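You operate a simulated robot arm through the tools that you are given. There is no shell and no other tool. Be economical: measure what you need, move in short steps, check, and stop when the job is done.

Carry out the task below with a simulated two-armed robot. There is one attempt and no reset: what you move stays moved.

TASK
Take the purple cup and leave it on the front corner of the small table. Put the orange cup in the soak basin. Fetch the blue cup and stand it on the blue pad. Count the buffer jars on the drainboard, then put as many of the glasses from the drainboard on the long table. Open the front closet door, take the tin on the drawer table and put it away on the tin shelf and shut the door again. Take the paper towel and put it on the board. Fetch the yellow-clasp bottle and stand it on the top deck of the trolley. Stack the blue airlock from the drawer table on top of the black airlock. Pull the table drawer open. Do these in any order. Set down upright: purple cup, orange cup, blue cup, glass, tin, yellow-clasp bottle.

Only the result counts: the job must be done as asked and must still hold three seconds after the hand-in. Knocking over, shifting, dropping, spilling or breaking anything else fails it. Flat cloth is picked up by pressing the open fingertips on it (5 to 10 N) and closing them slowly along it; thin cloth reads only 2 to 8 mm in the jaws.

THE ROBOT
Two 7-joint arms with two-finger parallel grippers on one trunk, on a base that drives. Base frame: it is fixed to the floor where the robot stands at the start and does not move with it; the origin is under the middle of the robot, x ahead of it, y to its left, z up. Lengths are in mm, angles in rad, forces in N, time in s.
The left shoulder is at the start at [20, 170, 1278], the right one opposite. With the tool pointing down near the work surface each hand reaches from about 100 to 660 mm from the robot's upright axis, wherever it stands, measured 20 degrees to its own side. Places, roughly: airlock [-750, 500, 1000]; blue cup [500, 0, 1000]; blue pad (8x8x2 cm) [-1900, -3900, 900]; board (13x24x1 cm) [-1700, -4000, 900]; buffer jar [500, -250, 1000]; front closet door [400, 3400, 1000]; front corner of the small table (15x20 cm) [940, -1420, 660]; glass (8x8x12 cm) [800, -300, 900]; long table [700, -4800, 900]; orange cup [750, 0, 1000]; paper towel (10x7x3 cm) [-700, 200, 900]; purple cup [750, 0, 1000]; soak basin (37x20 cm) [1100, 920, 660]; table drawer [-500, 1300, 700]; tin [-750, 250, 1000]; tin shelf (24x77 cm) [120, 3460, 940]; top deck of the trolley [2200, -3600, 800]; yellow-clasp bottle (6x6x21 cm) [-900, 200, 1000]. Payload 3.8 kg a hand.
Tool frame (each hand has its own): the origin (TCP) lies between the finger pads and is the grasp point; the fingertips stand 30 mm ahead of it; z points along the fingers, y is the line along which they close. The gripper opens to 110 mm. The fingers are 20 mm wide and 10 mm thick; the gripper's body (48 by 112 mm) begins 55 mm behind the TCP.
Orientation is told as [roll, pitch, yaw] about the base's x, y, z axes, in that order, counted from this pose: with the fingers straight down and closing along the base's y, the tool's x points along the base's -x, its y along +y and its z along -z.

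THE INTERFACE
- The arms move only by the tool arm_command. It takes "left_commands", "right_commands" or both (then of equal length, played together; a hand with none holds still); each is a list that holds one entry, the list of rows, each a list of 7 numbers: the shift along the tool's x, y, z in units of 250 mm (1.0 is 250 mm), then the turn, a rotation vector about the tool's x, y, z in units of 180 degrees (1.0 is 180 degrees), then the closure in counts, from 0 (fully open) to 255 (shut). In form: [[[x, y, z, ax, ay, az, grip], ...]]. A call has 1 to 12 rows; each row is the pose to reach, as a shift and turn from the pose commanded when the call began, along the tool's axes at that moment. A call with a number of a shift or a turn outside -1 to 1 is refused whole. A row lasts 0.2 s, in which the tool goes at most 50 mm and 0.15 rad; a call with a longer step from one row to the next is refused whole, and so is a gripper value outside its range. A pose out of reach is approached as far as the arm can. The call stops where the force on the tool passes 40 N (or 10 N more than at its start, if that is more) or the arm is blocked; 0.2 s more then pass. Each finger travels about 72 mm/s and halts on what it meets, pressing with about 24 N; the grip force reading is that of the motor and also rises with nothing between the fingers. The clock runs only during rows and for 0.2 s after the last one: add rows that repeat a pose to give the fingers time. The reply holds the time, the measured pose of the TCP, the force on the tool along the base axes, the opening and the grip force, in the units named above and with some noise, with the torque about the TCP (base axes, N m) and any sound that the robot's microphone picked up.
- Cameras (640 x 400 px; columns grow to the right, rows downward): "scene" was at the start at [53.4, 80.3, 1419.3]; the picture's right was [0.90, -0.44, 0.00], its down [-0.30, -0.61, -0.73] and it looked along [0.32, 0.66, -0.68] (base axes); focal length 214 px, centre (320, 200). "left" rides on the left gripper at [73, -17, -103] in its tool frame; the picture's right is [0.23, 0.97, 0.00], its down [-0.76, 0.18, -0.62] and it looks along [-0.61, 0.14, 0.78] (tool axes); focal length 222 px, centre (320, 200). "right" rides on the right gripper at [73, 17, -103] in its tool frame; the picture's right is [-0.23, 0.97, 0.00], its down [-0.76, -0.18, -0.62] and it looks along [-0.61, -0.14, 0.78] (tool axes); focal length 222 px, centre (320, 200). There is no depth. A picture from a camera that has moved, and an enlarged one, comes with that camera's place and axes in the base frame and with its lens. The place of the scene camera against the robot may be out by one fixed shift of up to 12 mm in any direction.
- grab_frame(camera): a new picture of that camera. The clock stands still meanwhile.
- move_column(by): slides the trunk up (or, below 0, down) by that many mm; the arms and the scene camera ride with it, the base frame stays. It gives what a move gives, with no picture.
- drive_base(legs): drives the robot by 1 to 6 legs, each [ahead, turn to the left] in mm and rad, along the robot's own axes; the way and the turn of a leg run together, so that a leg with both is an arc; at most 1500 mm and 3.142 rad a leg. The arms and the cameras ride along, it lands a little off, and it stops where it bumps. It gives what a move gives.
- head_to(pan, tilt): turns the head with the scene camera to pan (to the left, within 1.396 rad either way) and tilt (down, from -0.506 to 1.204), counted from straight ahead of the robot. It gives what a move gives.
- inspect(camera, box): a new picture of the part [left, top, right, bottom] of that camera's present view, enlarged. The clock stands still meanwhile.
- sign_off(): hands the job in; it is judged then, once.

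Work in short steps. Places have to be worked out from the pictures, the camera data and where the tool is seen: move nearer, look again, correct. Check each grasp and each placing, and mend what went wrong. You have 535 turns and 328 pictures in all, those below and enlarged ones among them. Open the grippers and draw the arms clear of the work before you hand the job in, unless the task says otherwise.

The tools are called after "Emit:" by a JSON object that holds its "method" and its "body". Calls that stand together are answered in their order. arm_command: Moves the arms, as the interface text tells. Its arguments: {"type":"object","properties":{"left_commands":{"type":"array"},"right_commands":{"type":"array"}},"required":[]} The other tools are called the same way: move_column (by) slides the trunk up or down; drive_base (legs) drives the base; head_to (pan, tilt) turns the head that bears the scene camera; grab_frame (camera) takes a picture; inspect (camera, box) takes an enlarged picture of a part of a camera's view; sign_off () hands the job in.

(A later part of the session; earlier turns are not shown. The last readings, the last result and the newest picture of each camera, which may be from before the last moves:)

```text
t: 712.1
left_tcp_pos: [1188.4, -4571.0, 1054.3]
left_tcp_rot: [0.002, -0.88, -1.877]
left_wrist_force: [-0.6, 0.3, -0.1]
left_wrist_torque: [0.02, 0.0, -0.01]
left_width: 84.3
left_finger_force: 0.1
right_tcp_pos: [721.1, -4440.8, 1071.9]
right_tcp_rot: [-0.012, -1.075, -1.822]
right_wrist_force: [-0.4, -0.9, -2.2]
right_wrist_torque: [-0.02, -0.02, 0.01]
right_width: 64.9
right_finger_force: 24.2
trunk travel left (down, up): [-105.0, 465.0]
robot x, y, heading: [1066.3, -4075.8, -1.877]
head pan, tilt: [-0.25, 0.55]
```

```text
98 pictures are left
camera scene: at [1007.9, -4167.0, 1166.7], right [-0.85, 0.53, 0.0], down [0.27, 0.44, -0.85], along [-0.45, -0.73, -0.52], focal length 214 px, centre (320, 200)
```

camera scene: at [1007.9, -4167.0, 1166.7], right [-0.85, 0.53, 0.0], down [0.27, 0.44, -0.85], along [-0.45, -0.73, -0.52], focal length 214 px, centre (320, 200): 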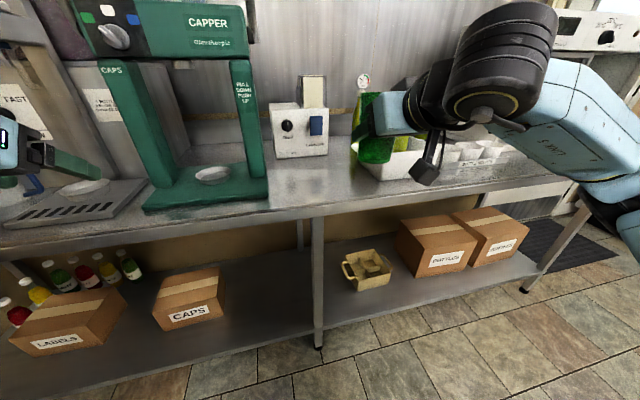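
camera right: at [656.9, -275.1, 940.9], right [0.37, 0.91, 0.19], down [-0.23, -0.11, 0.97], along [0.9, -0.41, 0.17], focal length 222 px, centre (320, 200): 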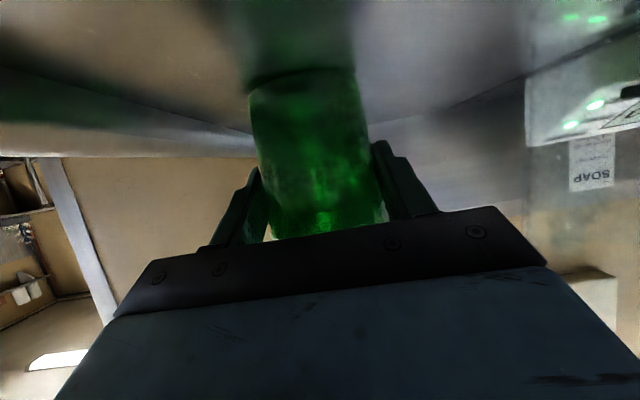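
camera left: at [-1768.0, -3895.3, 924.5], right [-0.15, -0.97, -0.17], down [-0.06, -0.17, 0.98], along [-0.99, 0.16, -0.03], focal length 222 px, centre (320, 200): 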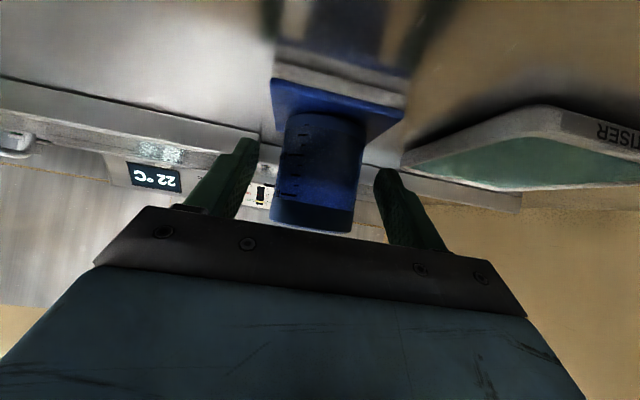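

Free width there is ~330 mm. I move the glass 148 mm forward to spot A at height.

Emit:
{"method": "arm_command", "body": {"right_commands": [[[-0.047, -0.03, 0.087, 0, 0, 0, 170], [-0.094, -0.06, 0.174, 0, 0, 0, 170], [-0.141, -0.09, 0.26, 0, 0, 0, 170], [-0.188, -0.127, 0.347, 0, 0, 0, 170], [-0.235, -0.127, 0.434, 0, 0, 0, 170], [-0.281, -0.127, 0.521, 0, 0, 0, 170], [-0.281, -0.127, 0.521, 0, 0, 0, 170]]]}}

Emit:
{"method": "move_column", "body": {"by": -85}}

Emit:
{"method": "grab_frame", "body": {"camera": "right"}}

Emit:
{"method": "grab_frame", "body": {"camera": "scene"}}

```text
t: 713.7
left_tcp_pos: [1186.9, -4570.8, 1054.2]
left_tcp_rot: [0.001, -0.879, -1.878]
left_wrist_force: [0.0, 0.5, -0.7]
left_wrist_torque: [0.02, 0.01, -0.02]
left_width: 84.3
left_finger_force: 0.0
right_tcp_pos: [651.9, -4576.5, 1071.5]
right_tcp_rot: [-0.012, -1.073, -1.82]
right_wrist_force: [-0.4, -0.4, -1.9]
right_wrist_torque: [0.02, -0.02, 0.03]
right_width: 65.1
right_finger_force: 24.3
trunk travel left (down, up): [-105.0, 465.0]
robot x, y, heading: [1067.8, -4076.1, -1.881]
head pan, tilt: [-0.25, 0.55]
```

```text
t: 714.9
left_tcp_pos: [1187.8, -4572.4, 968.8]
left_tcp_rot: [0.002, -0.879, -1.877]
left_wrist_force: [0.0, -0.5, -0.7]
left_wrist_torque: [-0.01, 0.0, -0.05]
left_width: 84.2
left_finger_force: 0.1
right_tcp_pos: [651.8, -4576.6, 987.3]
right_tcp_rot: [-0.01, -1.075, -1.822]
right_wrist_force: [-1.0, 0.6, -2.3]
right_wrist_torque: [0.02, 0.0, -0.01]
right_width: 64.7
right_finger_force: 24.1
trunk travel left (down, up): [-20.0, 550.0]
robot x, y, heading: [1065.4, -4076.9, -1.877]
head pan, tilt: [-0.25, 0.55]
```

```text
97 pictures are left
camera right: at [700.5, -4459.8, 972.6], right [0.91, -0.36, 0.19], down [-0.12, 0.22, 0.97], along [-0.39, -0.91, 0.16], focal length 222 px, centre (320, 200)
```

right: 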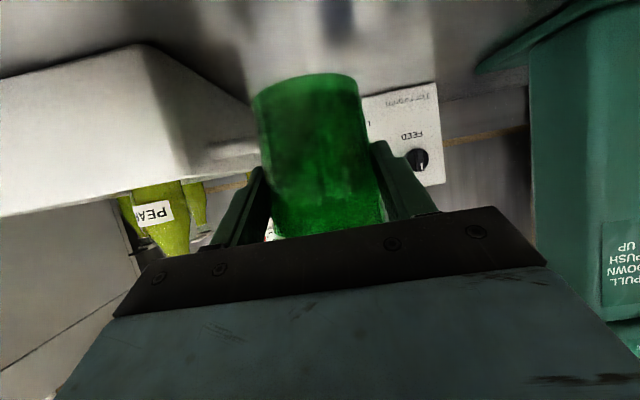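

```text
96 pictures are left
camera scene: at [1007.9, -4166.9, 1081.8], right [-0.85, 0.53, 0.0], down [0.28, 0.44, -0.85], along [-0.45, -0.72, -0.52], focal length 214 px, centre (320, 200)
```

scene: 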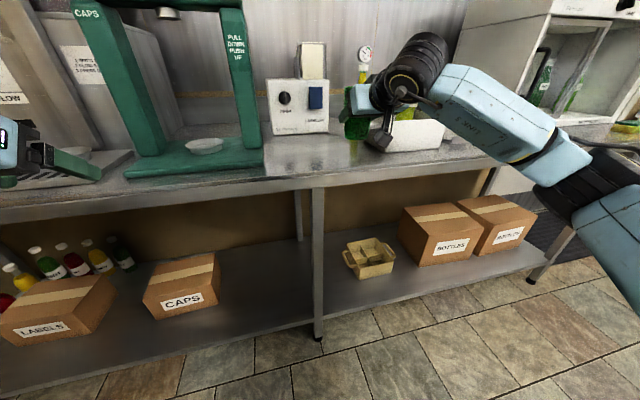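

I shift 15 mm east and lower with the arm.

Emit:
{"method": "arm_command", "body": {"right_commands": [[[0.0, 0.04, 0.0, 0, 0, 0, 170], [0.05, 0.06, 0.028, 0, 0, 0, 170], [0.1, 0.06, 0.055, 0, 0, 0, 170], [0.13, 0.06, 0.07, 0, 0, 0, 170], [0.13, 0.06, 0.07, 0, 0, 0, 170]]]}}

Emit:
{"method": "grab_frame", "body": {"camera": "right"}}

```text
t: 716.1
left_tcp_pos: [1187.7, -4570.8, 969.7]
left_tcp_rot: [0.002, -0.878, -1.877]
left_wrist_force: [0.2, 0.2, 0.0]
left_wrist_torque: [-0.01, 0.0, -0.03]
left_width: 84.4
left_finger_force: 0.1
right_tcp_pos: [667.0, -4580.0, 949.8]
right_tcp_rot: [-0.012, -1.075, -1.823]
right_wrist_force: [-0.3, -0.6, -2.4]
right_wrist_torque: [-0.02, 0.02, -0.01]
right_width: 64.9
right_finger_force: 23.8
trunk travel left (down, up): [-20.0, 550.0]
robot x, y, heading: [1066.3, -4080.9, -1.874]
head pan, tilt: [-0.25, 0.55]
```

```text
95 pictures are left
camera right: at [715.0, -4463.1, 935.5], right [0.91, -0.36, 0.19], down [-0.12, 0.22, 0.97], along [-0.39, -0.91, 0.16], focal length 222 px, centre (320, 200)
```

right: 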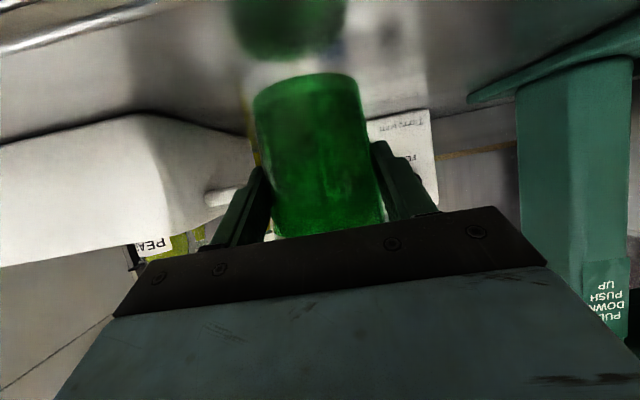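

The reflection shows ~10 mm to go.

Emit:
{"method": "arm_command", "body": {"right_commands": [[[0.018, 0, 0.0095, 0, 0, 0, 170], [0.032, 0, 0.017, 0, 0, 0, 170], [0.042, 0, 0.0225, 0, 0, 0, 170], [0.042, 0, 0.0225, 0, 0, 0, 170]]]}}

```text
t: 717.1
left_tcp_pos: [1186.9, -4571.6, 969.5]
left_tcp_rot: [0.001, -0.879, -1.878]
left_wrist_force: [0.0, 0.1, 0.7]
left_wrist_torque: [0.0, 0.0, -0.01]
left_width: 84.3
left_finger_force: 0.0
right_tcp_pos: [665.5, -4580.2, 937.7]
right_tcp_rot: [-0.013, -1.075, -1.825]
right_wrist_force: [0.5, -0.8, -1.9]
right_wrist_torque: [0.06, -0.02, -0.01]
right_width: 65.0
right_finger_force: 23.9
trunk travel left (down, up): [-20.0, 550.0]
robot x, y, heading: [1067.3, -4075.4, -1.876]
head pan, tilt: [-0.25, 0.55]
```

Emit:
{"method": "arm_command", "body": {"right_commands": [[[0.014, 0, 0.0075, 0, 0, 0, 170], [0.028, 0, 0.015, 0, 0, 0, 170], [0.028, 0, 0.015, 0, 0, 0, 170]]]}}

```text
t: 717.9
left_tcp_pos: [1187.7, -4570.4, 969.7]
left_tcp_rot: [0.002, -0.878, -1.878]
left_wrist_force: [-0.5, 0.3, 0.3]
left_wrist_torque: [0.01, -0.07, -0.03]
left_width: 84.1
left_finger_force: 0.0
right_tcp_pos: [667.5, -4578.6, 932.4]
right_tcp_rot: [-0.012, -1.082, -1.823]
right_wrist_force: [-1.2, -2.2, 13.1]
right_wrist_torque: [-0.08, 0.0, -0.01]
right_width: 65.4
right_finger_force: 23.4
trunk travel left (down, up): [-20.0, 550.0]
robot x, y, heading: [1067.9, -4075.2, -1.881]
head pan, tilt: [-0.25, 0.55]
```

Contact (13 N). Ease, open, and draw straight back.

Emit:
{"method": "arm_command", "body": {"right_commands": [[[-0.006, 0, -0.003, 0, 0, 0, 150], [-0.006, 0, -0.003, 0, 0, 0, 120], [-0.006, 0, -0.003, 0, 0, 0, 90], [-0.006, 0, -0.003, 0, 0, 0, 60], [-0.006, 0, -0.003, 0, 0, 0, 40], [-0.006, 0, -0.003, 0, 0, 0, 40], [0.035, 0, -0.085, 0, 0, 0, 40], [0.08, 0, -0.17, 0, 0, 0, 40], [0.125, 0, -0.255, 0, 0, 0, 40], [0.17, 0, -0.34, 0, 0, 0, 40], [0.215, 0, -0.425, 0, 0, 0, 40]]]}}

Emit:
{"method": "grab_frame", "body": {"camera": "scene"}}

Emit:
{"method": "grab_frame", "body": {"camera": "right"}}

```text
t: 720.3
left_tcp_pos: [1188.3, -4571.7, 969.5]
left_tcp_rot: [0.0, -0.879, -1.879]
left_wrist_force: [-0.5, 0.0, -0.1]
left_wrist_torque: [-0.01, -0.03, 0.01]
left_width: 84.0
left_finger_force: 0.0
right_tcp_pos: [696.4, -4465.0, 935.2]
right_tcp_rot: [-0.011, -1.075, -1.824]
right_wrist_force: [0.1, -0.1, -0.2]
right_wrist_torque: [0.02, -0.02, 0.02]
right_width: 92.7
right_finger_force: 0.0
trunk travel left (down, up): [-20.0, 550.0]
robot x, y, heading: [1068.0, -4078.7, -1.873]
head pan, tilt: [-0.25, 0.55]
```

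```text
94 pictures are left
camera scene: at [1008.0, -4166.8, 1081.7], right [-0.85, 0.53, 0.0], down [0.28, 0.44, -0.85], along [-0.45, -0.72, -0.52], focal length 214 px, centre (320, 200)
```

scene: 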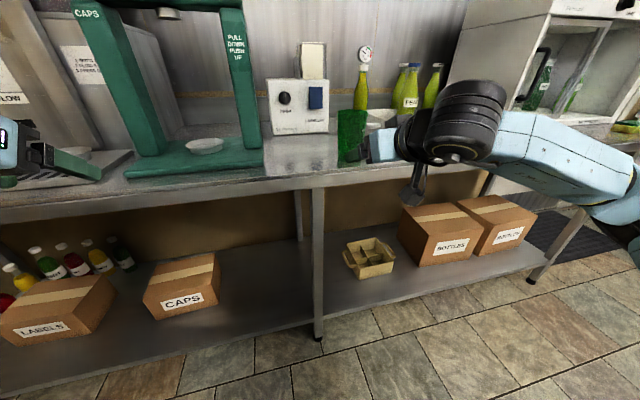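

```text
93 pictures are left
camera right: at [745.4, -4348.0, 920.2], right [0.91, -0.36, 0.19], down [-0.12, 0.22, 0.97], along [-0.39, -0.91, 0.16], focal length 222 px, centre (320, 200)
```

right: 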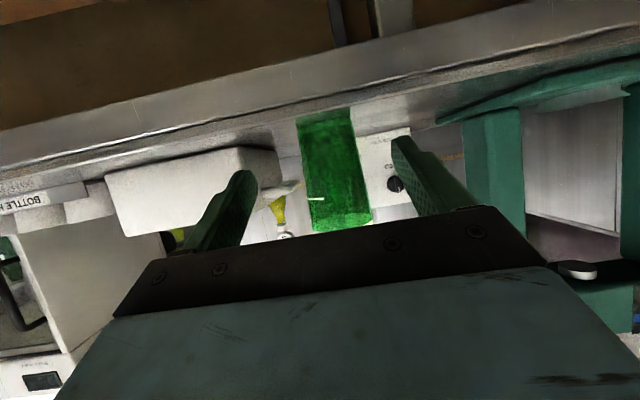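

The green glass stands on the long table. I raise the column, back off and drive back north to the bench.

Emit:
{"method": "move_column", "body": {"by": 200}}

Emit:
{"method": "drive_base", "body": {"legs": [[-400, 0], [0, -2.435], [1000, 0], [1000, 0], [1040, 0]]}}

Emit:
{"method": "arm_command", "body": {"left_commands": [[[0, 0, 0, 0, 0.045, 0, 60], [0, 0, 0, 0, 0.09, 0, 60], [0, 0, 0, 0, 0.135, 0, 60], [0, 0, 0, 0, 0.18, 0, 60], [0, 0, 0, 0, 0.225, 0, 60], [0, 0, 0, 0, 0.265, 0, 60], [0, 0, 0, 0, 0.28, 0, 60]]], "right_commands": [[[0, 0, 0, 0, 0.045, 0, 60], [0, 0, 0, 0, 0.09, 0, 60], [0, 0, 0, 0, 0.135, 0, 60], [0, 0, 0, 0, 0.18, 0, 60], [0, 0, 0, 0, 0.225, 0, 60], [0, 0, 0, 0, 0.27, 0, 60], [0, 0, 0, 0, 0.315, 0, 60]]]}}

```text
t: 722.5
left_tcp_pos: [1187.1, -4571.5, 1168.8]
left_tcp_rot: [0.002, -0.88, -1.879]
left_wrist_force: [-0.7, 0.3, -0.2]
left_wrist_torque: [0.02, -0.03, -0.03]
left_width: 84.3
left_finger_force: 0.3
right_tcp_pos: [696.0, -4465.4, 1135.9]
right_tcp_rot: [-0.011, -1.076, -1.822]
right_wrist_force: [-0.2, 0.5, 0.8]
right_wrist_torque: [-0.04, 0.02, 0.0]
right_width: 92.8
right_finger_force: 0.1
trunk travel left (down, up): [-220.0, 350.0]
robot x, y, heading: [1066.3, -4077.5, -1.879]
head pan, tilt: [-0.25, 0.55]
```

```text
t: 745.2
left_tcp_pos: [-478.1, -644.4, 1169.9]
left_tcp_rot: [0.002, -0.88, 1.999]
left_wrist_force: [0.1, 0.1, 0.3]
left_wrist_torque: [-0.02, 0.01, 0.03]
left_width: 84.3
left_finger_force: 0.0
right_tcp_pos: [-43.8, -394.9, 1134.2]
right_tcp_rot: [-0.012, -1.076, 2.053]
right_wrist_force: [0.0, 0.8, 0.6]
right_wrist_torque: [0.04, 0.01, -0.02]
right_width: 92.5
right_finger_force: 0.1
trunk travel left (down, up): [-220.0, 350.0]
robot x, y, heading: [-60.0, -934.2, 2.003]
head pan, tilt: [-0.25, 0.55]
```

```text
t: 746.8
left_tcp_pos: [-477.9, -647.5, 1168.6]
left_tcp_rot: [0.002, 0.001, 2.001]
left_wrist_force: [-0.3, -1.0, -0.4]
left_wrist_torque: [0.02, 0.03, -0.02]
left_width: 84.2
left_finger_force: 0.0
right_tcp_pos: [-42.8, -396.8, 1134.2]
right_tcp_rot: [-0.006, -0.082, 2.044]
right_wrist_force: [-0.6, -0.2, -0.1]
right_wrist_torque: [0.0, 0.0, 0.0]
right_width: 84.4
right_finger_force: 0.0
trunk travel left (down, up): [-220.0, 350.0]
robot x, y, heading: [-55.5, -930.0, 1.996]
head pan, tilt: [-0.25, 0.55]
```

In the open I test how far the left wrist can turn, as needed for the lying glass.

Emit:
{"method": "arm_command", "body": {"left_commands": [[[0, 0, 0, 0, 0, -0.047, 60], [0, 0, 0, 0, 0, -0.094, 60], [0, 0, 0, 0, 0, -0.141, 60], [0, 0, 0, 0, 0, -0.188, 60], [0, 0, 0, 0, 0, -0.235, 60], [0, 0, 0, 0, 0, -0.282, 60], [0, 0, 0, 0, 0, -0.329, 60], [0, 0, 0, 0, 0, -0.376, 60], [0, 0, 0, 0, 0, -0.423, 60], [0, 0, 0, 0, 0, -0.47, 60], [0, 0, 0, 0, 0, -0.517, 60], [0, 0, 0, 0, 0, -0.564, 60]]], "right_commands": [[[0, 0, 0, 0, 0.026, 0, 60], [0, 0, 0, 0, 0.026, 0, 60], [0, 0, 0, 0, 0.026, 0, 60], [0, 0, 0, 0, 0.026, 0, 60], [0, 0, 0, 0, 0.026, 0, 60], [0, 0, 0, 0, 0.026, 0, 60], [0, 0, 0, 0, 0.026, 0, 60], [0, 0, 0, 0, 0.026, 0, 60], [0, 0, 0, 0, 0.026, 0, 60], [0, 0, 0, 0, 0.026, 0, 60], [0, 0, 0, 0, 0.026, 0, 60], [0, 0, 0, 0, 0.026, 0, 60]]]}}

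Emit:
{"method": "arm_command", "body": {"left_commands": [[[0, 0, 0, 0, 0, -0.04, 60], [0, 0, 0, 0, 0, -0.08, 60], [0, 0, 0, 0, 0, -0.1, 60]]]}}

```text
t: 749.4
left_tcp_pos: [-477.5, -645.8, 1170.0]
left_tcp_rot: [0.0, -0.002, -2.509]
left_wrist_force: [1.3, 1.0, 1.3]
left_wrist_torque: [0.02, -0.04, -0.01]
left_width: 84.4
left_finger_force: 0.1
right_tcp_pos: [-42.8, -395.3, 1134.0]
right_tcp_rot: [-0.005, -0.005, 2.044]
right_wrist_force: [-0.1, 0.8, -0.1]
right_wrist_torque: [-0.01, 0.02, -0.01]
right_width: 84.2
right_finger_force: 0.1
trunk travel left (down, up): [-220.0, 350.0]
robot x, y, heading: [-57.5, -929.2, 2.001]
head pan, tilt: [-0.25, 0.55]
```

```text
t: 750.2
left_tcp_pos: [-477.8, -645.3, 1169.6]
left_tcp_rot: [0.0, -0.002, -2.196]
left_wrist_force: [-0.9, 0.0, 0.5]
left_wrist_torque: [-0.01, -0.01, 0.03]
left_width: 84.1
left_finger_force: 0.1
right_tcp_pos: [-44.2, -393.6, 1134.5]
right_tcp_rot: [-0.006, -0.003, 2.044]
right_wrist_force: [-0.4, 0.8, -0.1]
right_wrist_torque: [0.0, 0.01, -0.02]
right_width: 84.2
right_finger_force: 0.0
trunk travel left (down, up): [-220.0, 350.0]
robot x, y, heading: [-58.2, -931.2, 2.008]
head pan, tilt: [-0.25, 0.55]
```

The wrist can turn far enough. Now I raise the column 90 and drive to (259,154) for the purple cup with the right hand.

Emit:
{"method": "move_column", "body": {"by": 90}}

Emit:
{"method": "drive_base", "body": {"legs": [[0, -0.721], [1130, 0], [0, -1.187]]}}

Emit:
{"method": "head_to", "body": {"pan": -0.2, "tilt": 0.8}}

Emit:
{"method": "grab_frame", "body": {"camera": "scene"}}

```text
t: 751.5
left_tcp_pos: [-477.9, -645.1, 1259.4]
left_tcp_rot: [0.0, -0.002, -2.198]
left_wrist_force: [-0.3, 0.2, 1.4]
left_wrist_torque: [0.0, -0.02, 0.01]
left_width: 84.1
left_finger_force: 0.1
right_tcp_pos: [-42.1, -394.4, 1224.4]
right_tcp_rot: [-0.006, -0.005, 2.043]
right_wrist_force: [0.9, -0.1, -0.3]
right_wrist_torque: [0.0, 0.03, -0.02]
right_width: 84.1
right_finger_force: 0.1
trunk travel left (down, up): [-310.0, 260.0]
robot x, y, heading: [-55.4, -933.3, 1.999]
head pan, tilt: [-0.25, 0.55]
```

```text
t: 762.0
left_tcp_pos: [666.2, 449.7, 1258.9]
left_tcp_rot: [0.0, -0.001, 2.187]
left_wrist_force: [0.2, -0.3, 0.3]
left_wrist_torque: [0.0, -0.02, 0.03]
left_width: 84.3
left_finger_force: 0.0
right_tcp_pos: [763.7, -42.7, 1224.8]
right_tcp_rot: [-0.004, -0.003, 0.144]
right_wrist_force: [0.4, 0.1, -0.3]
right_wrist_torque: [-0.02, 0.0, -0.01]
right_width: 83.9
right_finger_force: 0.1
trunk travel left (down, up): [-310.0, 260.0]
robot x, y, heading: [258.1, 143.4, 0.102]
head pan, tilt: [-0.25, 0.55]
```

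```text
t: 762.8
left_tcp_pos: [666.4, 449.4, 1260.0]
left_tcp_rot: [-0.001, -0.003, 2.187]
left_wrist_force: [-0.3, -0.3, 0.8]
left_wrist_torque: [-0.02, 0.02, 0.01]
left_width: 84.0
left_finger_force: 0.1
right_tcp_pos: [762.4, -42.3, 1223.8]
right_tcp_rot: [-0.005, -0.003, 0.146]
right_wrist_force: [0.9, -0.1, 0.0]
right_wrist_torque: [0.02, 0.0, 0.04]
right_width: 84.2
right_finger_force: 0.0
trunk travel left (down, up): [-310.0, 260.0]
robot x, y, heading: [260.0, 139.7, 0.104]
head pan, tilt: [-0.201, 0.799]
```

```text
92 pictures are left
camera scene: at [357.0, 143.0, 1350.4], right [-0.1, -1.0, 0.0], down [-0.71, 0.07, -0.7], along [0.69, -0.07, -0.72], focal length 214 px, centre (320, 200)
```

scene: 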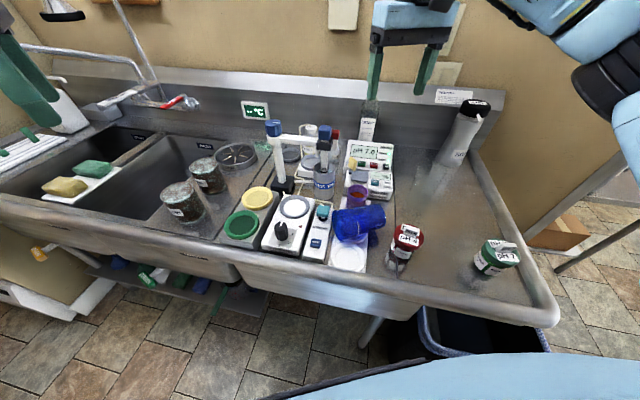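

I rotate the right hand to the row's angle above the purple cup and lower the column 110.

Emit:
{"method": "arm_command", "body": {"right_commands": [[[0.01, 0.05, 0, 0, 0, 0.04, 84], [0.02, 0.1, 0, 0, 0, 0.08, 84], [0.03, 0.15, 0, 0, 0, 0.12, 84], [0.034, 0.183, 0, 0, 0, 0.145, 84], [0.034, 0.183, 0, 0, 0, 0.145, 84]]]}}

Emit:
{"method": "move_column", "body": {"by": -130}}

Emit:
{"method": "grab_frame", "body": {"camera": "right"}}

```text
t: 764.0
left_tcp_pos: [665.5, 449.1, 1259.5]
left_tcp_rot: [0.0, 0.0, 2.187]
left_wrist_force: [-0.1, 0.1, 0.0]
left_wrist_torque: [0.01, 0.05, 0.02]
left_width: 84.0
left_finger_force: 0.0
right_tcp_pos: [749.6, 1.2, 1223.4]
right_tcp_rot: [-0.004, -0.005, -0.31]
right_wrist_force: [-0.1, -0.2, 0.0]
right_wrist_torque: [0.01, -0.01, 0.0]
right_width: 73.4
right_finger_force: 0.1
trunk travel left (down, up): [-310.0, 260.0]
robot x, y, heading: [261.2, 145.0, 0.104]
head pan, tilt: [-0.201, 0.799]
```

```text
t: 765.6
left_tcp_pos: [666.4, 449.3, 1129.0]
left_tcp_rot: [-0.001, -0.002, 2.187]
left_wrist_force: [-0.5, 0.6, -0.2]
left_wrist_torque: [0.03, -0.02, -0.03]
left_width: 83.9
left_finger_force: 0.1
right_tcp_pos: [749.8, 0.5, 1093.4]
right_tcp_rot: [-0.003, -0.005, -0.312]
right_wrist_force: [0.7, 0.4, 0.4]
right_wrist_torque: [-0.04, 0.01, -0.01]
right_width: 73.7
right_finger_force: 0.0
trunk travel left (down, up): [-180.0, 390.0]
robot x, y, heading: [256.2, 143.4, 0.105]
head pan, tilt: [-0.201, 0.799]
```

```text
91 pictures are left
camera right: at [684.9, 40.3, 1197.0], right [0.51, 0.86, 0.0], down [0.67, -0.4, 0.63], along [0.54, -0.32, -0.78], focal length 222 px, centre (320, 200)
```

right: 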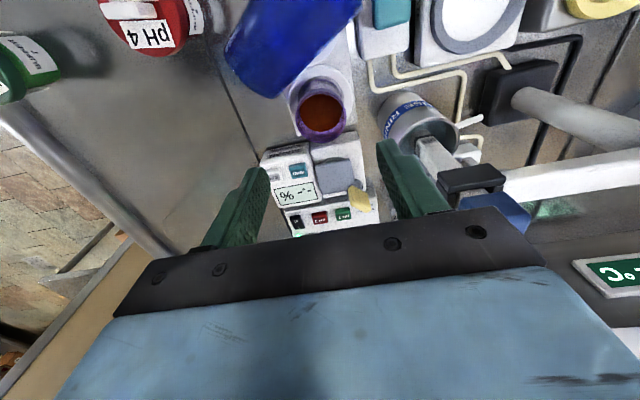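

The purple cup is right below (754,1). I descend to z≈955.

Emit:
{"method": "arm_command", "body": {"right_commands": [[[-0.015, 0.004, 0.1, 0, 0, 0, 84], [-0.015, 0.004, 0.2, 0, 0, 0, 84], [-0.015, 0.004, 0.3, 0, 0, 0, 84], [-0.015, 0.004, 0.4, 0, 0, 0, 84], [-0.015, 0.004, 0.48, 0, 0, 0, 84], [-0.015, 0.004, 0.553, 0, 0, 0, 84], [-0.015, 0.004, 0.553, 0, 0, 0, 84]]]}}

Emit:
{"method": "grab_frame", "body": {"camera": "right"}}

```text
t: 767.2
left_tcp_pos: [665.6, 449.3, 1128.9]
left_tcp_rot: [0.0, 0.0, 2.187]
left_wrist_force: [-0.3, 0.5, 0.6]
left_wrist_torque: [0.03, -0.01, 0.02]
left_width: 84.3
left_finger_force: 0.1
right_tcp_pos: [754.1, -1.1, 956.1]
right_tcp_rot: [-0.004, -0.005, -0.309]
right_wrist_force: [0.1, 0.0, 1.2]
right_wrist_torque: [0.01, 0.02, -0.01]
right_width: 73.8
right_finger_force: 0.1
trunk travel left (down, up): [-180.0, 390.0]
robot x, y, heading: [257.9, 138.6, 0.104]
head pan, tilt: [-0.201, 0.799]
```

```text
90 pictures are left
camera right: at [688.9, 38.6, 1058.2], right [0.51, 0.86, 0.0], down [0.67, -0.4, 0.63], along [0.54, -0.32, -0.78], focal length 222 px, centre (320, 200)
```

right: 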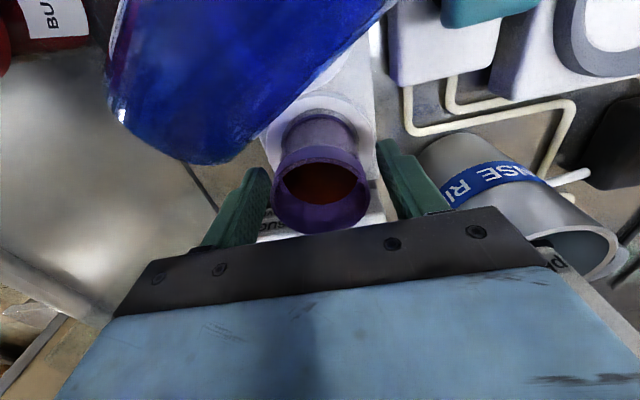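

Centred. Close and lift slowly.

Emit:
{"method": "arm_command", "body": {"right_commands": [[[0, 0, 0, 0, 0, 0, 110], [0, 0, 0, 0, 0, 0, 140], [0, 0, 0, 0, 0, 0, 170], [0, 0, 0, 0, 0, 0, 200], [0, 0, 0, 0, 0, 0, 200]]]}}

Emit:
{"method": "arm_command", "body": {"right_commands": [[[0, 0, -0.04, 0, 0, 0, 200], [0, 0, -0.1, 0, 0, 0, 200], [0, 0, -0.18, 0, 0, 0, 200], [0, 0, -0.28, 0, 0, 0, 200], [0, 0, -0.38, 0, 0, 0, 200], [0, 0, -0.48, 0, 0, 0, 200], [0, 0, -0.58, 0, 0, 0, 200], [0, 0, -0.66, 0, 0, 0, 200]]]}}

Emit:
{"method": "grab_frame", "body": {"camera": "right"}}

```text
t: 768.4
left_tcp_pos: [667.4, 450.0, 1128.5]
left_tcp_rot: [-0.001, -0.002, 2.187]
left_wrist_force: [0.0, 0.0, 0.3]
left_wrist_torque: [-0.01, -0.01, -0.02]
left_width: 84.0
left_finger_force: 0.0
right_tcp_pos: [752.7, -0.9, 956.5]
right_tcp_rot: [-0.002, -0.004, -0.312]
right_wrist_force: [0.4, -0.1, -0.1]
right_wrist_torque: [0.03, -0.02, -0.01]
right_width: 49.8
right_finger_force: 24.3
trunk travel left (down, up): [-180.0, 390.0]
robot x, y, heading: [259.5, 140.5, 0.1]
head pan, tilt: [-0.201, 0.799]
```

```text
t: 770.2
left_tcp_pos: [666.6, 450.0, 1129.8]
left_tcp_rot: [0.002, -0.001, 2.189]
left_wrist_force: [-0.4, 0.6, 0.0]
left_wrist_torque: [0.01, 0.01, -0.02]
left_width: 84.3
left_finger_force: 0.0
right_tcp_pos: [753.7, 2.6, 1121.5]
right_tcp_rot: [-0.004, -0.006, -0.31]
right_wrist_force: [-0.2, 0.5, -0.7]
right_wrist_torque: [-0.01, 0.04, 0.01]
right_width: 49.6
right_finger_force: 24.1
trunk travel left (down, up): [-180.0, 390.0]
robot x, y, heading: [260.8, 144.0, 0.103]
head pan, tilt: [-0.201, 0.799]
```

```text
89 pictures are left
camera right: at [689.0, 40.0, 1224.0], right [0.51, 0.86, 0.0], down [0.67, -0.4, 0.63], along [0.54, -0.32, -0.78], focal length 222 px, centre (320, 200)
```

right: 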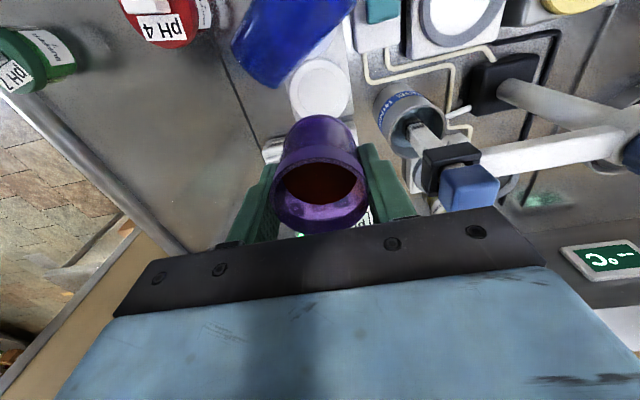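

The purple cup is held. I draw it toward me.

Emit:
{"method": "arm_command", "body": {"right_commands": [[[0.06, -0.04, -0.04, 0, 0, 0, 200], [0.16, -0.1, -0.08, 0, 0, 0, 200], [0.27, -0.16, -0.08, 0, 0, 0, 200], [0.38, -0.22, -0.08, 0, 0, 0, 200], [0.49, -0.28, -0.08, 0, 0, 0, 200], [0.6, -0.34, -0.08, 0, 0, 0, 200], [0.7, -0.4, -0.08, 0, 0, 0, 200]]]}}

Emit:
{"method": "move_column", "body": {"by": 90}}

Emit:
{"method": "head_to", "body": {"pan": 0.0, "tilt": 0.85}}

Emit:
{"method": "grab_frame", "body": {"camera": "scene"}}

```text
t: 771.8
left_tcp_pos: [666.6, 449.9, 1129.9]
left_tcp_rot: [0.001, -0.001, 2.186]
left_wrist_force: [-0.5, 0.2, 0.3]
left_wrist_torque: [-0.04, 0.03, -0.02]
left_width: 84.1
left_finger_force: 0.1
right_tcp_pos: [553.9, -38.6, 1139.3]
right_tcp_rot: [-0.003, -0.004, -0.31]
right_wrist_force: [-0.4, -0.2, -1.2]
right_wrist_torque: [-0.03, 0.01, -0.02]
right_width: 50.0
right_finger_force: 23.7
trunk travel left (down, up): [-180.0, 390.0]
robot x, y, heading: [258.9, 143.9, 0.1]
head pan, tilt: [-0.201, 0.799]
```

```text
t: 773.0
left_tcp_pos: [666.7, 450.5, 1219.2]
left_tcp_rot: [0.001, -0.002, 2.186]
left_wrist_force: [0.6, -0.2, -0.1]
left_wrist_torque: [-0.02, 0.0, -0.03]
left_width: 84.2
left_finger_force: 0.1
right_tcp_pos: [553.3, -39.1, 1228.8]
right_tcp_rot: [-0.003, -0.005, -0.311]
right_wrist_force: [-0.8, -0.1, -1.4]
right_wrist_torque: [-0.02, 0.01, -0.01]
right_width: 49.4
right_finger_force: 23.6
trunk travel left (down, up): [-270.0, 300.0]
robot x, y, heading: [259.4, 143.3, 0.105]
head pan, tilt: [-0.201, 0.799]
```

```text
t: 773.8
left_tcp_pos: [666.0, 450.2, 1218.9]
left_tcp_rot: [0.002, -0.002, 2.187]
left_wrist_force: [-0.5, 0.8, 0.0]
left_wrist_torque: [-0.01, 0.03, -0.01]
left_width: 84.1
left_finger_force: 0.0
right_tcp_pos: [554.4, -38.5, 1230.0]
right_tcp_rot: [-0.004, -0.005, -0.31]
right_wrist_force: [0.4, 0.5, -2.1]
right_wrist_torque: [-0.06, 0.04, -0.03]
right_width: 49.6
right_finger_force: 23.8
trunk travel left (down, up): [-270.0, 300.0]
robot x, y, heading: [259.5, 140.6, 0.101]
head pan, tilt: [0.0, 0.85]
```

```text
88 pictures are left
camera scene: at [354.6, 158.8, 1306.3], right [0.1, -0.99, 0.0], down [-0.75, -0.08, -0.66], along [0.66, 0.07, -0.75], focal length 214 px, centre (320, 200)
```

scene: 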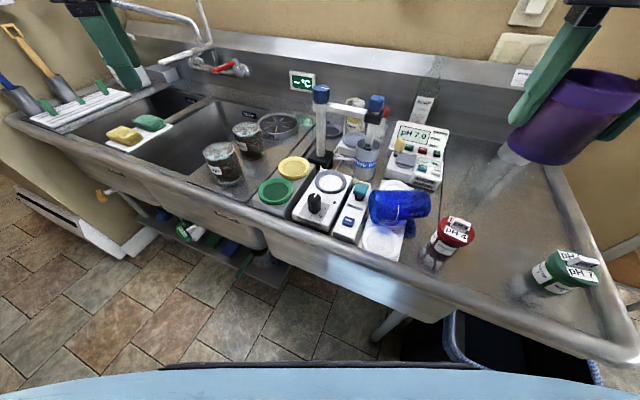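

Now to the glass: reposition to (164,−59), heading −0.3.

Emit:
{"method": "drive_base", "body": {"legs": [[0, 1.03], [-221, 0], [0, -1.43]]}}

Emit:
{"method": "grab_frame", "body": {"camera": "scene"}}

```text
t: 781.6
left_tcp_pos: [659.6, 60.6, 1219.2]
left_tcp_rot: [-0.002, -0.002, 1.774]
left_wrist_force: [-0.9, -0.4, 0.3]
left_wrist_torque: [0.02, 0.04, -0.01]
left_width: 84.1
left_finger_force: 0.1
right_tcp_pos: [360.8, -342.1, 1229.6]
right_tcp_rot: [-0.004, -0.005, -0.723]
right_wrist_force: [0.1, -0.6, -0.8]
right_wrist_torque: [-0.02, 0.03, 0.01]
right_width: 49.4
right_finger_force: 24.1
trunk travel left (down, up): [-270.0, 300.0]
robot x, y, heading: [165.6, -56.6, -0.311]
head pan, tilt: [0.0, 0.85]
```

```text
87 pictures are left
camera scene: at [255.0, -81.5, 1306.3], right [-0.31, -0.95, 0.0], down [-0.72, 0.23, -0.66], along [0.63, -0.2, -0.75], focal length 214 px, centre (320, 200)
```

scene: 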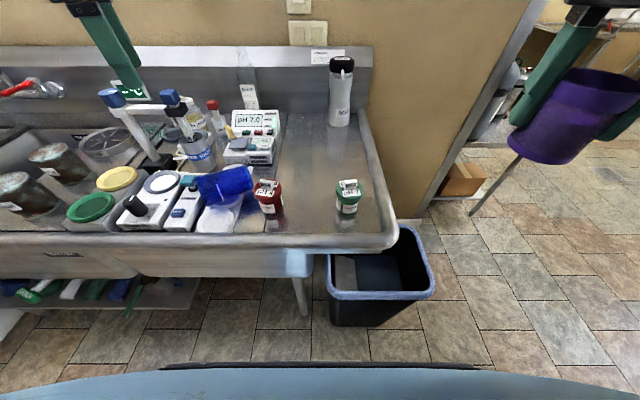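

I lower the column 100 and look with the left camera.

Emit:
{"method": "move_column", "body": {"by": -100}}

Emit:
{"method": "grab_frame", "body": {"camera": "left"}}

```text
t: 782.9
left_tcp_pos: [660.8, 61.0, 1118.8]
left_tcp_rot: [0.001, 0.0, 1.773]
left_wrist_force: [-0.6, -0.4, -0.6]
left_wrist_torque: [0.04, -0.01, 0.0]
left_width: 84.3
left_finger_force: 0.1
right_tcp_pos: [362.1, -341.8, 1130.2]
right_tcp_rot: [-0.003, -0.004, -0.723]
right_wrist_force: [0.8, -0.1, -0.9]
right_wrist_torque: [0.03, 0.0, -0.02]
right_width: 49.6
right_finger_force: 24.0
trunk travel left (down, up): [-170.0, 400.0]
robot x, y, heading: [164.7, -54.4, -0.312]
head pan, tilt: [0.0, 0.85]
```

```text
86 pictures are left
camera left: at [690.8, -7.7, 1222.6], right [-0.91, -0.42, 0.0], down [-0.33, 0.71, 0.62], along [-0.26, 0.57, -0.78], focal length 222 px, centre (320, 200)
```

left: 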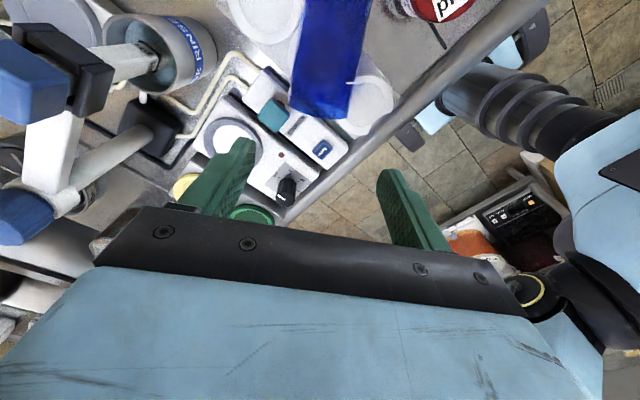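

The glass runs from base (692,−46) to mouth (658,69). I centre over (676,10), align the yaw, and open to 96 mm.

Emit:
{"method": "arm_command", "body": {"left_commands": [[[0.07, -0.006, 0, 0, 0, -0.029, 33], [0.14, -0.012, 0.05, 0, 0, -0.029, 33], [0.212, -0.018, 0.15, 0, 0, -0.029, 33], [0.212, -0.018, 0.28, 0, 0, -0.029, 33], [0.212, -0.018, 0.28, 0, 0, -0.029, 33]]]}}

Emit:
{"method": "grab_frame", "body": {"camera": "left"}}

Emit:
{"method": "inspect", "body": {"camera": "scene", "box": [110, 90, 310, 250]}}

```text
t: 784.1
left_tcp_pos: [676.9, 12.0, 1049.0]
left_tcp_rot: [-0.001, -0.002, 1.864]
left_wrist_force: [0.5, -0.3, 0.0]
left_wrist_torque: [0.0, 0.0, 0.01]
left_width: 95.9
left_finger_force: 0.0
right_tcp_pos: [361.2, -342.7, 1130.9]
right_tcp_rot: [-0.004, -0.005, -0.724]
right_wrist_force: [0.2, -0.6, -1.0]
right_wrist_torque: [-0.01, 0.04, -0.03]
right_width: 49.7
right_finger_force: 23.9
trunk travel left (down, up): [-170.0, 400.0]
robot x, y, heading: [163.6, -52.4, -0.309]
head pan, tilt: [0.0, 0.85]
```

```text
85 pictures are left
camera left: at [712.8, -54.6, 1152.9], right [-0.87, -0.5, 0.0], down [-0.39, 0.68, 0.62], along [-0.31, 0.54, -0.78], focal length 222 px, centre (320, 200)
```

left: 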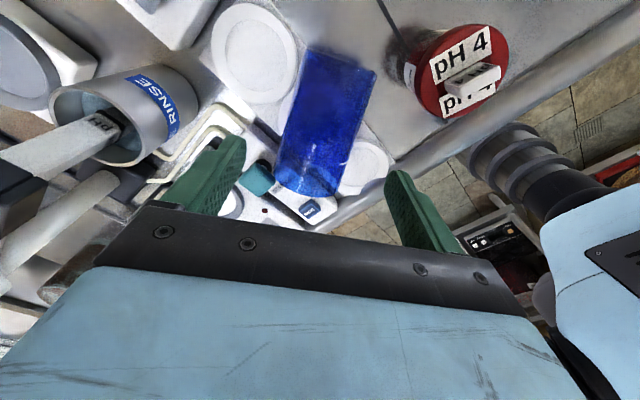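

```text
2.50 times, centred on (210, 170) of scene
camera zoom: at [255.0, -81.4, 1206.3], right [-0.31, -0.95, 0.0], down [-0.72, 0.23, -0.66], along [0.63, -0.2, -0.75], focal length 536 px, centre (595, 275)
```

zoom: 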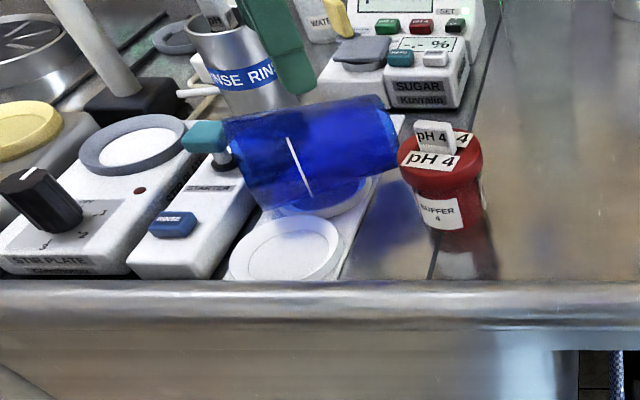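

Well aligned, 6 mm lateral. I descend to z≈944.

Emit:
{"method": "arm_command", "body": {"left_commands": [[[0, 0.02, 0.1, 0, 0, 0, 33], [0, 0.02, 0.2, 0, 0, 0, 33], [0, 0.02, 0.3, 0, 0, 0, 33], [0, 0.02, 0.38, 0, 0, 0, 33], [0, 0.02, 0.42, 0, 0, 0, 33], [0, 0.02, 0.42, 0, 0, 0, 33]]]}}

Emit:
{"method": "grab_frame", "body": {"camera": "left"}}

```text
t: 785.5
left_tcp_pos: [671.9, 9.2, 944.5]
left_tcp_rot: [0.0, 0.0, 1.865]
left_wrist_force: [-0.9, 0.7, 4.2]
left_wrist_torque: [0.08, -0.2, 0.07]
left_width: 96.1
left_finger_force: 0.1
right_tcp_pos: [359.7, -342.7, 1128.8]
right_tcp_rot: [-0.005, -0.005, -0.724]
right_wrist_force: [0.1, 0.2, -0.2]
right_wrist_torque: [0.01, 0.02, -0.01]
right_width: 49.4
right_finger_force: 24.1
trunk travel left (down, up): [-170.0, 400.0]
robot x, y, heading: [161.6, -56.7, -0.31]
head pan, tilt: [0.0, 0.85]
```

```text
83 pictures are left
camera left: at [707.8, -56.7, 1047.4], right [-0.87, -0.5, 0.0], down [-0.39, 0.68, 0.62], along [-0.31, 0.54, -0.78], focal length 222 px, centre (320, 200)
```

left: 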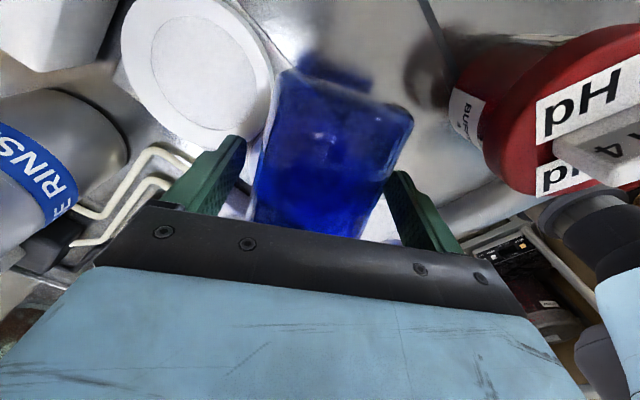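

Fingers straddle the glass (light touch below). I rise 2 mm and close.

Emit:
{"method": "arm_command", "body": {"left_commands": [[[0, 0, -0.01, 0, 0, 0, 60], [0, 0, -0.01, 0, 0, 0, 90], [0, 0, -0.01, 0, 0, 0, 120], [0, 0, -0.01, 0, 0, 0, 150], [0, 0, -0.01, 0, 0, 0, 180], [0, 0, -0.01, 0, 0, 0, 180]]]}}

Emit:
{"method": "arm_command", "body": {"left_commands": [[[0, 0, -0.04, 0, 0, 0, 180], [0, 0, -0.1, 0, 0, 0, 180], [0, 0, -0.2, 0, 0, 0, 180], [0, 0, -0.3, 0, 0, 0, 180], [0, 0, -0.4, 0, 0, 0, 180], [0, 0, -0.5, 0, 0, 0, 180]]]}}

Emit:
{"method": "grab_frame", "body": {"camera": "left"}}

Emit:
{"method": "grab_frame", "body": {"camera": "scene"}}

```text
t: 786.9
left_tcp_pos: [672.1, 8.7, 945.8]
left_tcp_rot: [0.002, 0.0, 1.864]
left_wrist_force: [0.3, 0.3, -0.7]
left_wrist_torque: [0.05, -0.03, -0.01]
left_width: 68.1
left_finger_force: 24.6
right_tcp_pos: [360.7, -341.7, 1129.6]
right_tcp_rot: [-0.004, -0.006, -0.723]
right_wrist_force: [0.2, -0.2, -0.5]
right_wrist_torque: [-0.02, -0.03, 0.0]
right_width: 49.3
right_finger_force: 23.8
trunk travel left (down, up): [-170.0, 400.0]
robot x, y, heading: [165.0, -57.0, -0.307]
head pan, tilt: [0.0, 0.85]
```

```text
t: 788.3
left_tcp_pos: [669.6, 9.5, 1074.4]
left_tcp_rot: [-0.001, -0.002, 1.863]
left_wrist_force: [0.4, -0.4, -1.9]
left_wrist_torque: [0.01, 0.01, -0.01]
left_width: 68.1
left_finger_force: 23.2
right_tcp_pos: [361.0, -342.0, 1128.6]
right_tcp_rot: [-0.004, -0.005, -0.723]
right_wrist_force: [0.7, 0.3, -1.0]
right_wrist_torque: [-0.04, -0.03, -0.01]
right_width: 49.3
right_finger_force: 23.4
trunk travel left (down, up): [-170.0, 400.0]
robot x, y, heading: [166.5, -59.2, -0.311]
head pan, tilt: [0.0, 0.85]
```

```text
82 pictures are left
camera left: at [706.5, -56.9, 1176.3], right [-0.87, -0.5, 0.0], down [-0.39, 0.68, 0.62], along [-0.31, 0.54, -0.78], focal length 222 px, centre (320, 200)
```

left: 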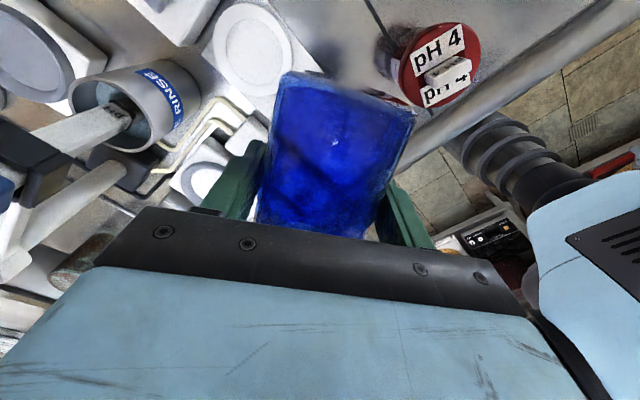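

```text
81 pictures are left
camera scene: at [255.1, -81.3, 1206.3], right [-0.31, -0.95, 0.0], down [-0.72, 0.23, -0.66], along [0.63, -0.2, -0.75], focal length 214 px, centre (320, 200)
```

scene: 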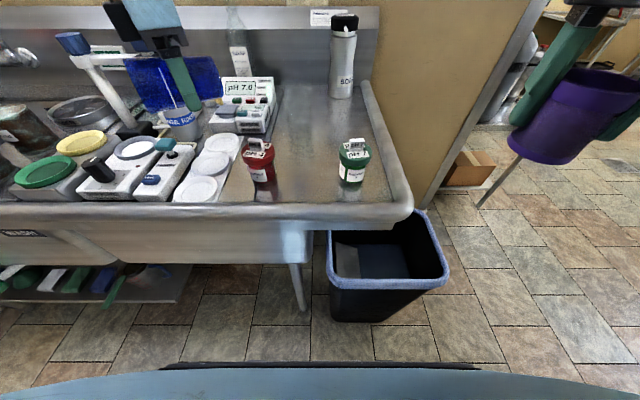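

Both objects are held and the bench is otherwise undisturbed. I back off 220 mm and turn the left wrist back.

Emit:
{"method": "drive_base", "body": {"legs": [[-230, 0]]}}

Emit:
{"method": "arm_command", "body": {"left_commands": [[[0, 0, -0.05, 0, 0, 0.047, 180], [0, 0, -0.1, 0, 0, 0.094, 180], [0, 0, -0.1, 0, 0, 0.141, 180], [0, 0, -0.1, 0, 0, 0.188, 180], [0, 0, -0.1, 0, 0, 0.235, 180], [0, 0, -0.1, 0, 0, 0.282, 180], [0, 0, -0.1, 0, 0, 0.329, 180], [0, 0, -0.1, 0, 0, 0.376, 180], [0, 0, -0.1, 0, 0, 0.423, 180], [0, 0, -0.1, 0, 0, 0.47, 180], [0, 0, -0.1, 0, 0, 0.517, 180], [0, 0, -0.1, 0, 0, 0.564, 180]]]}}

Emit:
{"method": "arm_command", "body": {"left_commands": [[[0.1, 0, 0, 0, 0, 0.04, 180], [0.2, 0, 0, 0, 0, 0.08, 180], [0.3, 0, 0, 0, 0, 0.12, 180], [0.35, 0, 0, 0, 0, 0.127, 180]]]}}

Emit:
{"method": "grab_frame", "body": {"camera": "left"}}

```text
t: 790.0
left_tcp_pos: [447.3, 81.1, 1074.0]
left_tcp_rot: [-0.002, -0.002, 1.866]
left_wrist_force: [-0.5, -0.3, -1.3]
left_wrist_torque: [0.01, -0.02, 0.03]
left_width: 68.0
left_finger_force: 23.9
right_tcp_pos: [138.3, -269.5, 1129.0]
right_tcp_rot: [-0.003, -0.006, -0.723]
right_wrist_force: [-0.2, 0.4, -1.2]
right_wrist_torque: [-0.03, -0.01, 0.0]
right_width: 49.4
right_finger_force: 23.9
trunk travel left (down, up): [-170.0, 400.0]
robot x, y, heading: [-55.0, 16.0, -0.306]
head pan, tilt: [0.0, 0.85]
```

```text
t: 792.6
left_tcp_pos: [448.0, 79.7, 1098.5]
left_tcp_rot: [0.002, 0.0, 0.089]
left_wrist_force: [-0.4, 0.2, -1.9]
left_wrist_torque: [0.0, -0.01, 0.02]
left_width: 67.8
left_finger_force: 23.9
right_tcp_pos: [138.7, -269.7, 1129.3]
right_tcp_rot: [-0.004, -0.006, -0.721]
right_wrist_force: [0.3, -0.4, -1.1]
right_wrist_torque: [0.01, 0.0, -0.02]
right_width: 49.5
right_finger_force: 24.3
trunk travel left (down, up): [-170.0, 400.0]
robot x, y, heading: [-59.9, 14.2, -0.315]
head pan, tilt: [0.0, 0.85]
```

```text
t: 793.6
left_tcp_pos: [360.3, 73.3, 1096.9]
left_tcp_rot: [0.002, 0.0, -0.306]
left_wrist_force: [-0.9, -0.2, -2.6]
left_wrist_torque: [0.04, -0.03, 0.0]
left_width: 68.0
left_finger_force: 24.4
right_tcp_pos: [140.7, -269.9, 1129.4]
right_tcp_rot: [-0.005, -0.004, -0.722]
right_wrist_force: [-0.3, -1.2, -0.1]
right_wrist_torque: [0.0, 0.01, 0.02]
right_width: 48.9
right_finger_force: 23.6
trunk travel left (down, up): [-170.0, 400.0]
robot x, y, heading: [-58.6, 14.2, -0.311]
head pan, tilt: [0.0, 0.85]
```

```text
80 pictures are left
camera left: at [285.4, 78.1, 1199.8], right [0.08, 1.0, 0.0], down [0.78, -0.06, 0.62], along [0.62, -0.05, -0.78], focal length 222 px, centre (320, 200)
```

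left: 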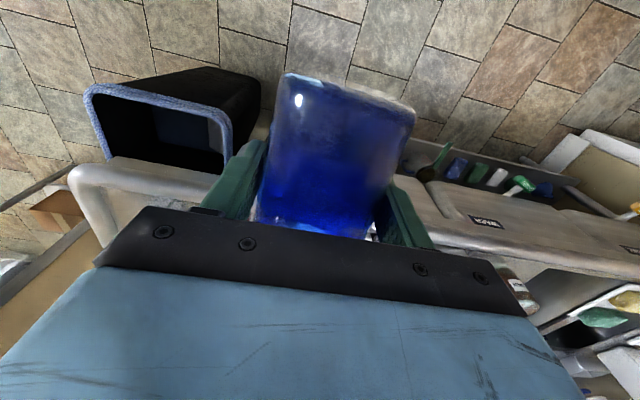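

The glass base faces me, so tilting forward will set it upright later. Now to the small table: I drive to (100,−1300) and look east.

Emit:
{"method": "drive_base", "body": {"legs": [[0, -1.14], [1320, 0], [0, 1.2]]}}

Emit:
{"method": "head_to", "body": {"pan": 0.0, "tilt": 0.5}}

Emit:
{"method": "grab_frame", "body": {"camera": "scene"}}

```text
t: 806.0
left_tcp_pos: [524.0, -1169.7, 1096.1]
left_tcp_rot: [0.001, -0.002, -0.228]
left_wrist_force: [-0.3, -1.4, -2.0]
left_wrist_torque: [-0.02, -0.03, -0.02]
left_width: 68.1
left_finger_force: 24.7
right_tcp_pos: [330.0, -1529.9, 1129.2]
right_tcp_rot: [-0.005, -0.007, -0.645]
right_wrist_force: [0.0, -0.2, -2.4]
right_wrist_torque: [-0.01, 0.0, -0.02]
right_width: 48.6
right_finger_force: 24.0
trunk travel left (down, up): [-170.0, 400.0]
robot x, y, heading: [106.5, -1261.9, -0.233]
head pan, tilt: [0.0, 0.85]
```

```text
t: 806.8
left_tcp_pos: [523.1, -1169.6, 1095.2]
left_tcp_rot: [0.001, 0.0, -0.227]
left_wrist_force: [0.7, -0.2, -2.1]
left_wrist_torque: [-0.02, 0.02, 0.02]
left_width: 68.0
left_finger_force: 23.9
right_tcp_pos: [330.7, -1530.6, 1129.1]
right_tcp_rot: [-0.002, -0.004, -0.644]
right_wrist_force: [-0.5, 0.2, -1.1]
right_wrist_torque: [-0.01, -0.01, -0.03]
right_width: 49.0
right_finger_force: 24.4
trunk travel left (down, up): [-170.0, 400.0]
robot x, y, heading: [113.9, -1261.5, -0.231]
head pan, tilt: [0.0, 0.499]
```

```text
79 pictures are left
camera scene: at [216.7, -1281.3, 1236.2], right [-0.23, -0.97, 0.0], down [-0.47, 0.11, -0.88], along [0.85, -0.2, -0.48], focal length 214 px, centre (320, 200)
```

scene: 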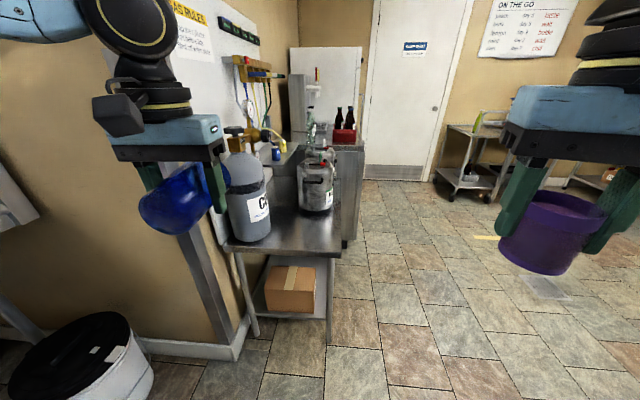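

The small table's free front corner is near (925,−1425). I tuck the left hand in and drive to (526,−1088), facing it squarely.

Emit:
{"method": "arm_command", "body": {"left_commands": [[[0.1, 0, 0, 0, 0, 0, 180], [0.2, 0, 0, 0, 0, 0, 180], [0.3, 0, 0, 0, 0, 0, 180], [0.4, 0, 0, 0, 0, 0, 180], [0.48, 0, 0, 0, 0, 0, 180]]]}}

Emit:
{"method": "drive_base", "body": {"legs": [[0, 0.631], [440, 0], [0, -0.705]]}}

Emit:
{"method": "head_to", "body": {"pan": -0.35, "tilt": 0.8}}

Emit:
{"method": "grab_frame", "body": {"camera": "scene"}}

```text
t: 808.0
left_tcp_pos: [406.5, -1142.9, 1097.1]
left_tcp_rot: [0.001, 0.001, -0.224]
left_wrist_force: [0.1, -0.3, -2.0]
left_wrist_torque: [-0.03, -0.01, -0.03]
left_width: 68.0
left_finger_force: 24.0
right_tcp_pos: [329.8, -1530.1, 1130.5]
right_tcp_rot: [-0.002, -0.006, -0.645]
right_wrist_force: [0.5, -0.4, -1.5]
right_wrist_torque: [0.02, 0.01, 0.01]
right_width: 48.5
right_finger_force: 24.6
trunk travel left (down, up): [-170.0, 400.0]
robot x, y, heading: [113.6, -1265.8, -0.231]
head pan, tilt: [0.0, 0.499]
```

```text
t: 814.3
left_tcp_pos: [816.9, -991.5, 1097.6]
left_tcp_rot: [0.002, 0.001, -0.3]
left_wrist_force: [-13.8, 3.8, -2.4]
left_wrist_torque: [0.13, 0.41, 0.17]
left_width: 68.1
left_finger_force: 23.7
right_tcp_pos: [712.5, -1372.7, 1128.6]
right_tcp_rot: [-0.001, -0.007, -0.718]
right_wrist_force: [-0.4, -0.1, -0.3]
right_wrist_torque: [0.03, 0.0, 0.01]
right_width: 48.0
right_finger_force: 24.4
trunk travel left (down, up): [-170.0, 400.0]
robot x, y, heading: [516.2, -1088.5, -0.306]
head pan, tilt: [0.0, 0.499]
```

```text
t: 815.1
left_tcp_pos: [817.1, -991.0, 1095.0]
left_tcp_rot: [0.001, 0.003, -0.302]
left_wrist_force: [-9.5, 1.8, -4.4]
left_wrist_torque: [0.07, 0.47, 0.08]
left_width: 68.0
left_finger_force: 23.2
right_tcp_pos: [713.4, -1372.3, 1129.3]
right_tcp_rot: [-0.004, -0.005, -0.718]
right_wrist_force: [0.5, -1.3, -1.3]
right_wrist_torque: [-0.03, -0.01, -0.02]
right_width: 48.1
right_finger_force: 24.3
trunk travel left (down, up): [-170.0, 400.0]
robot x, y, heading: [516.8, -1087.4, -0.302]
head pan, tilt: [-0.351, 0.799]
```

```text
78 pictures are left
camera scene: at [594.7, -1138.4, 1210.4], right [-0.61, -0.79, 0.0], down [-0.57, 0.44, -0.7], along [0.55, -0.43, -0.72], focal length 214 px, centre (320, 200)
```

scene: 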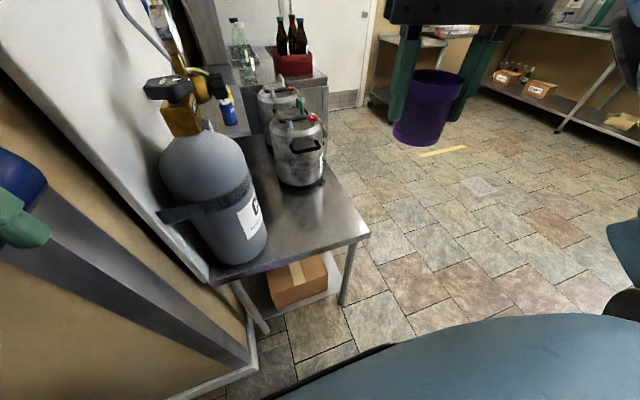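

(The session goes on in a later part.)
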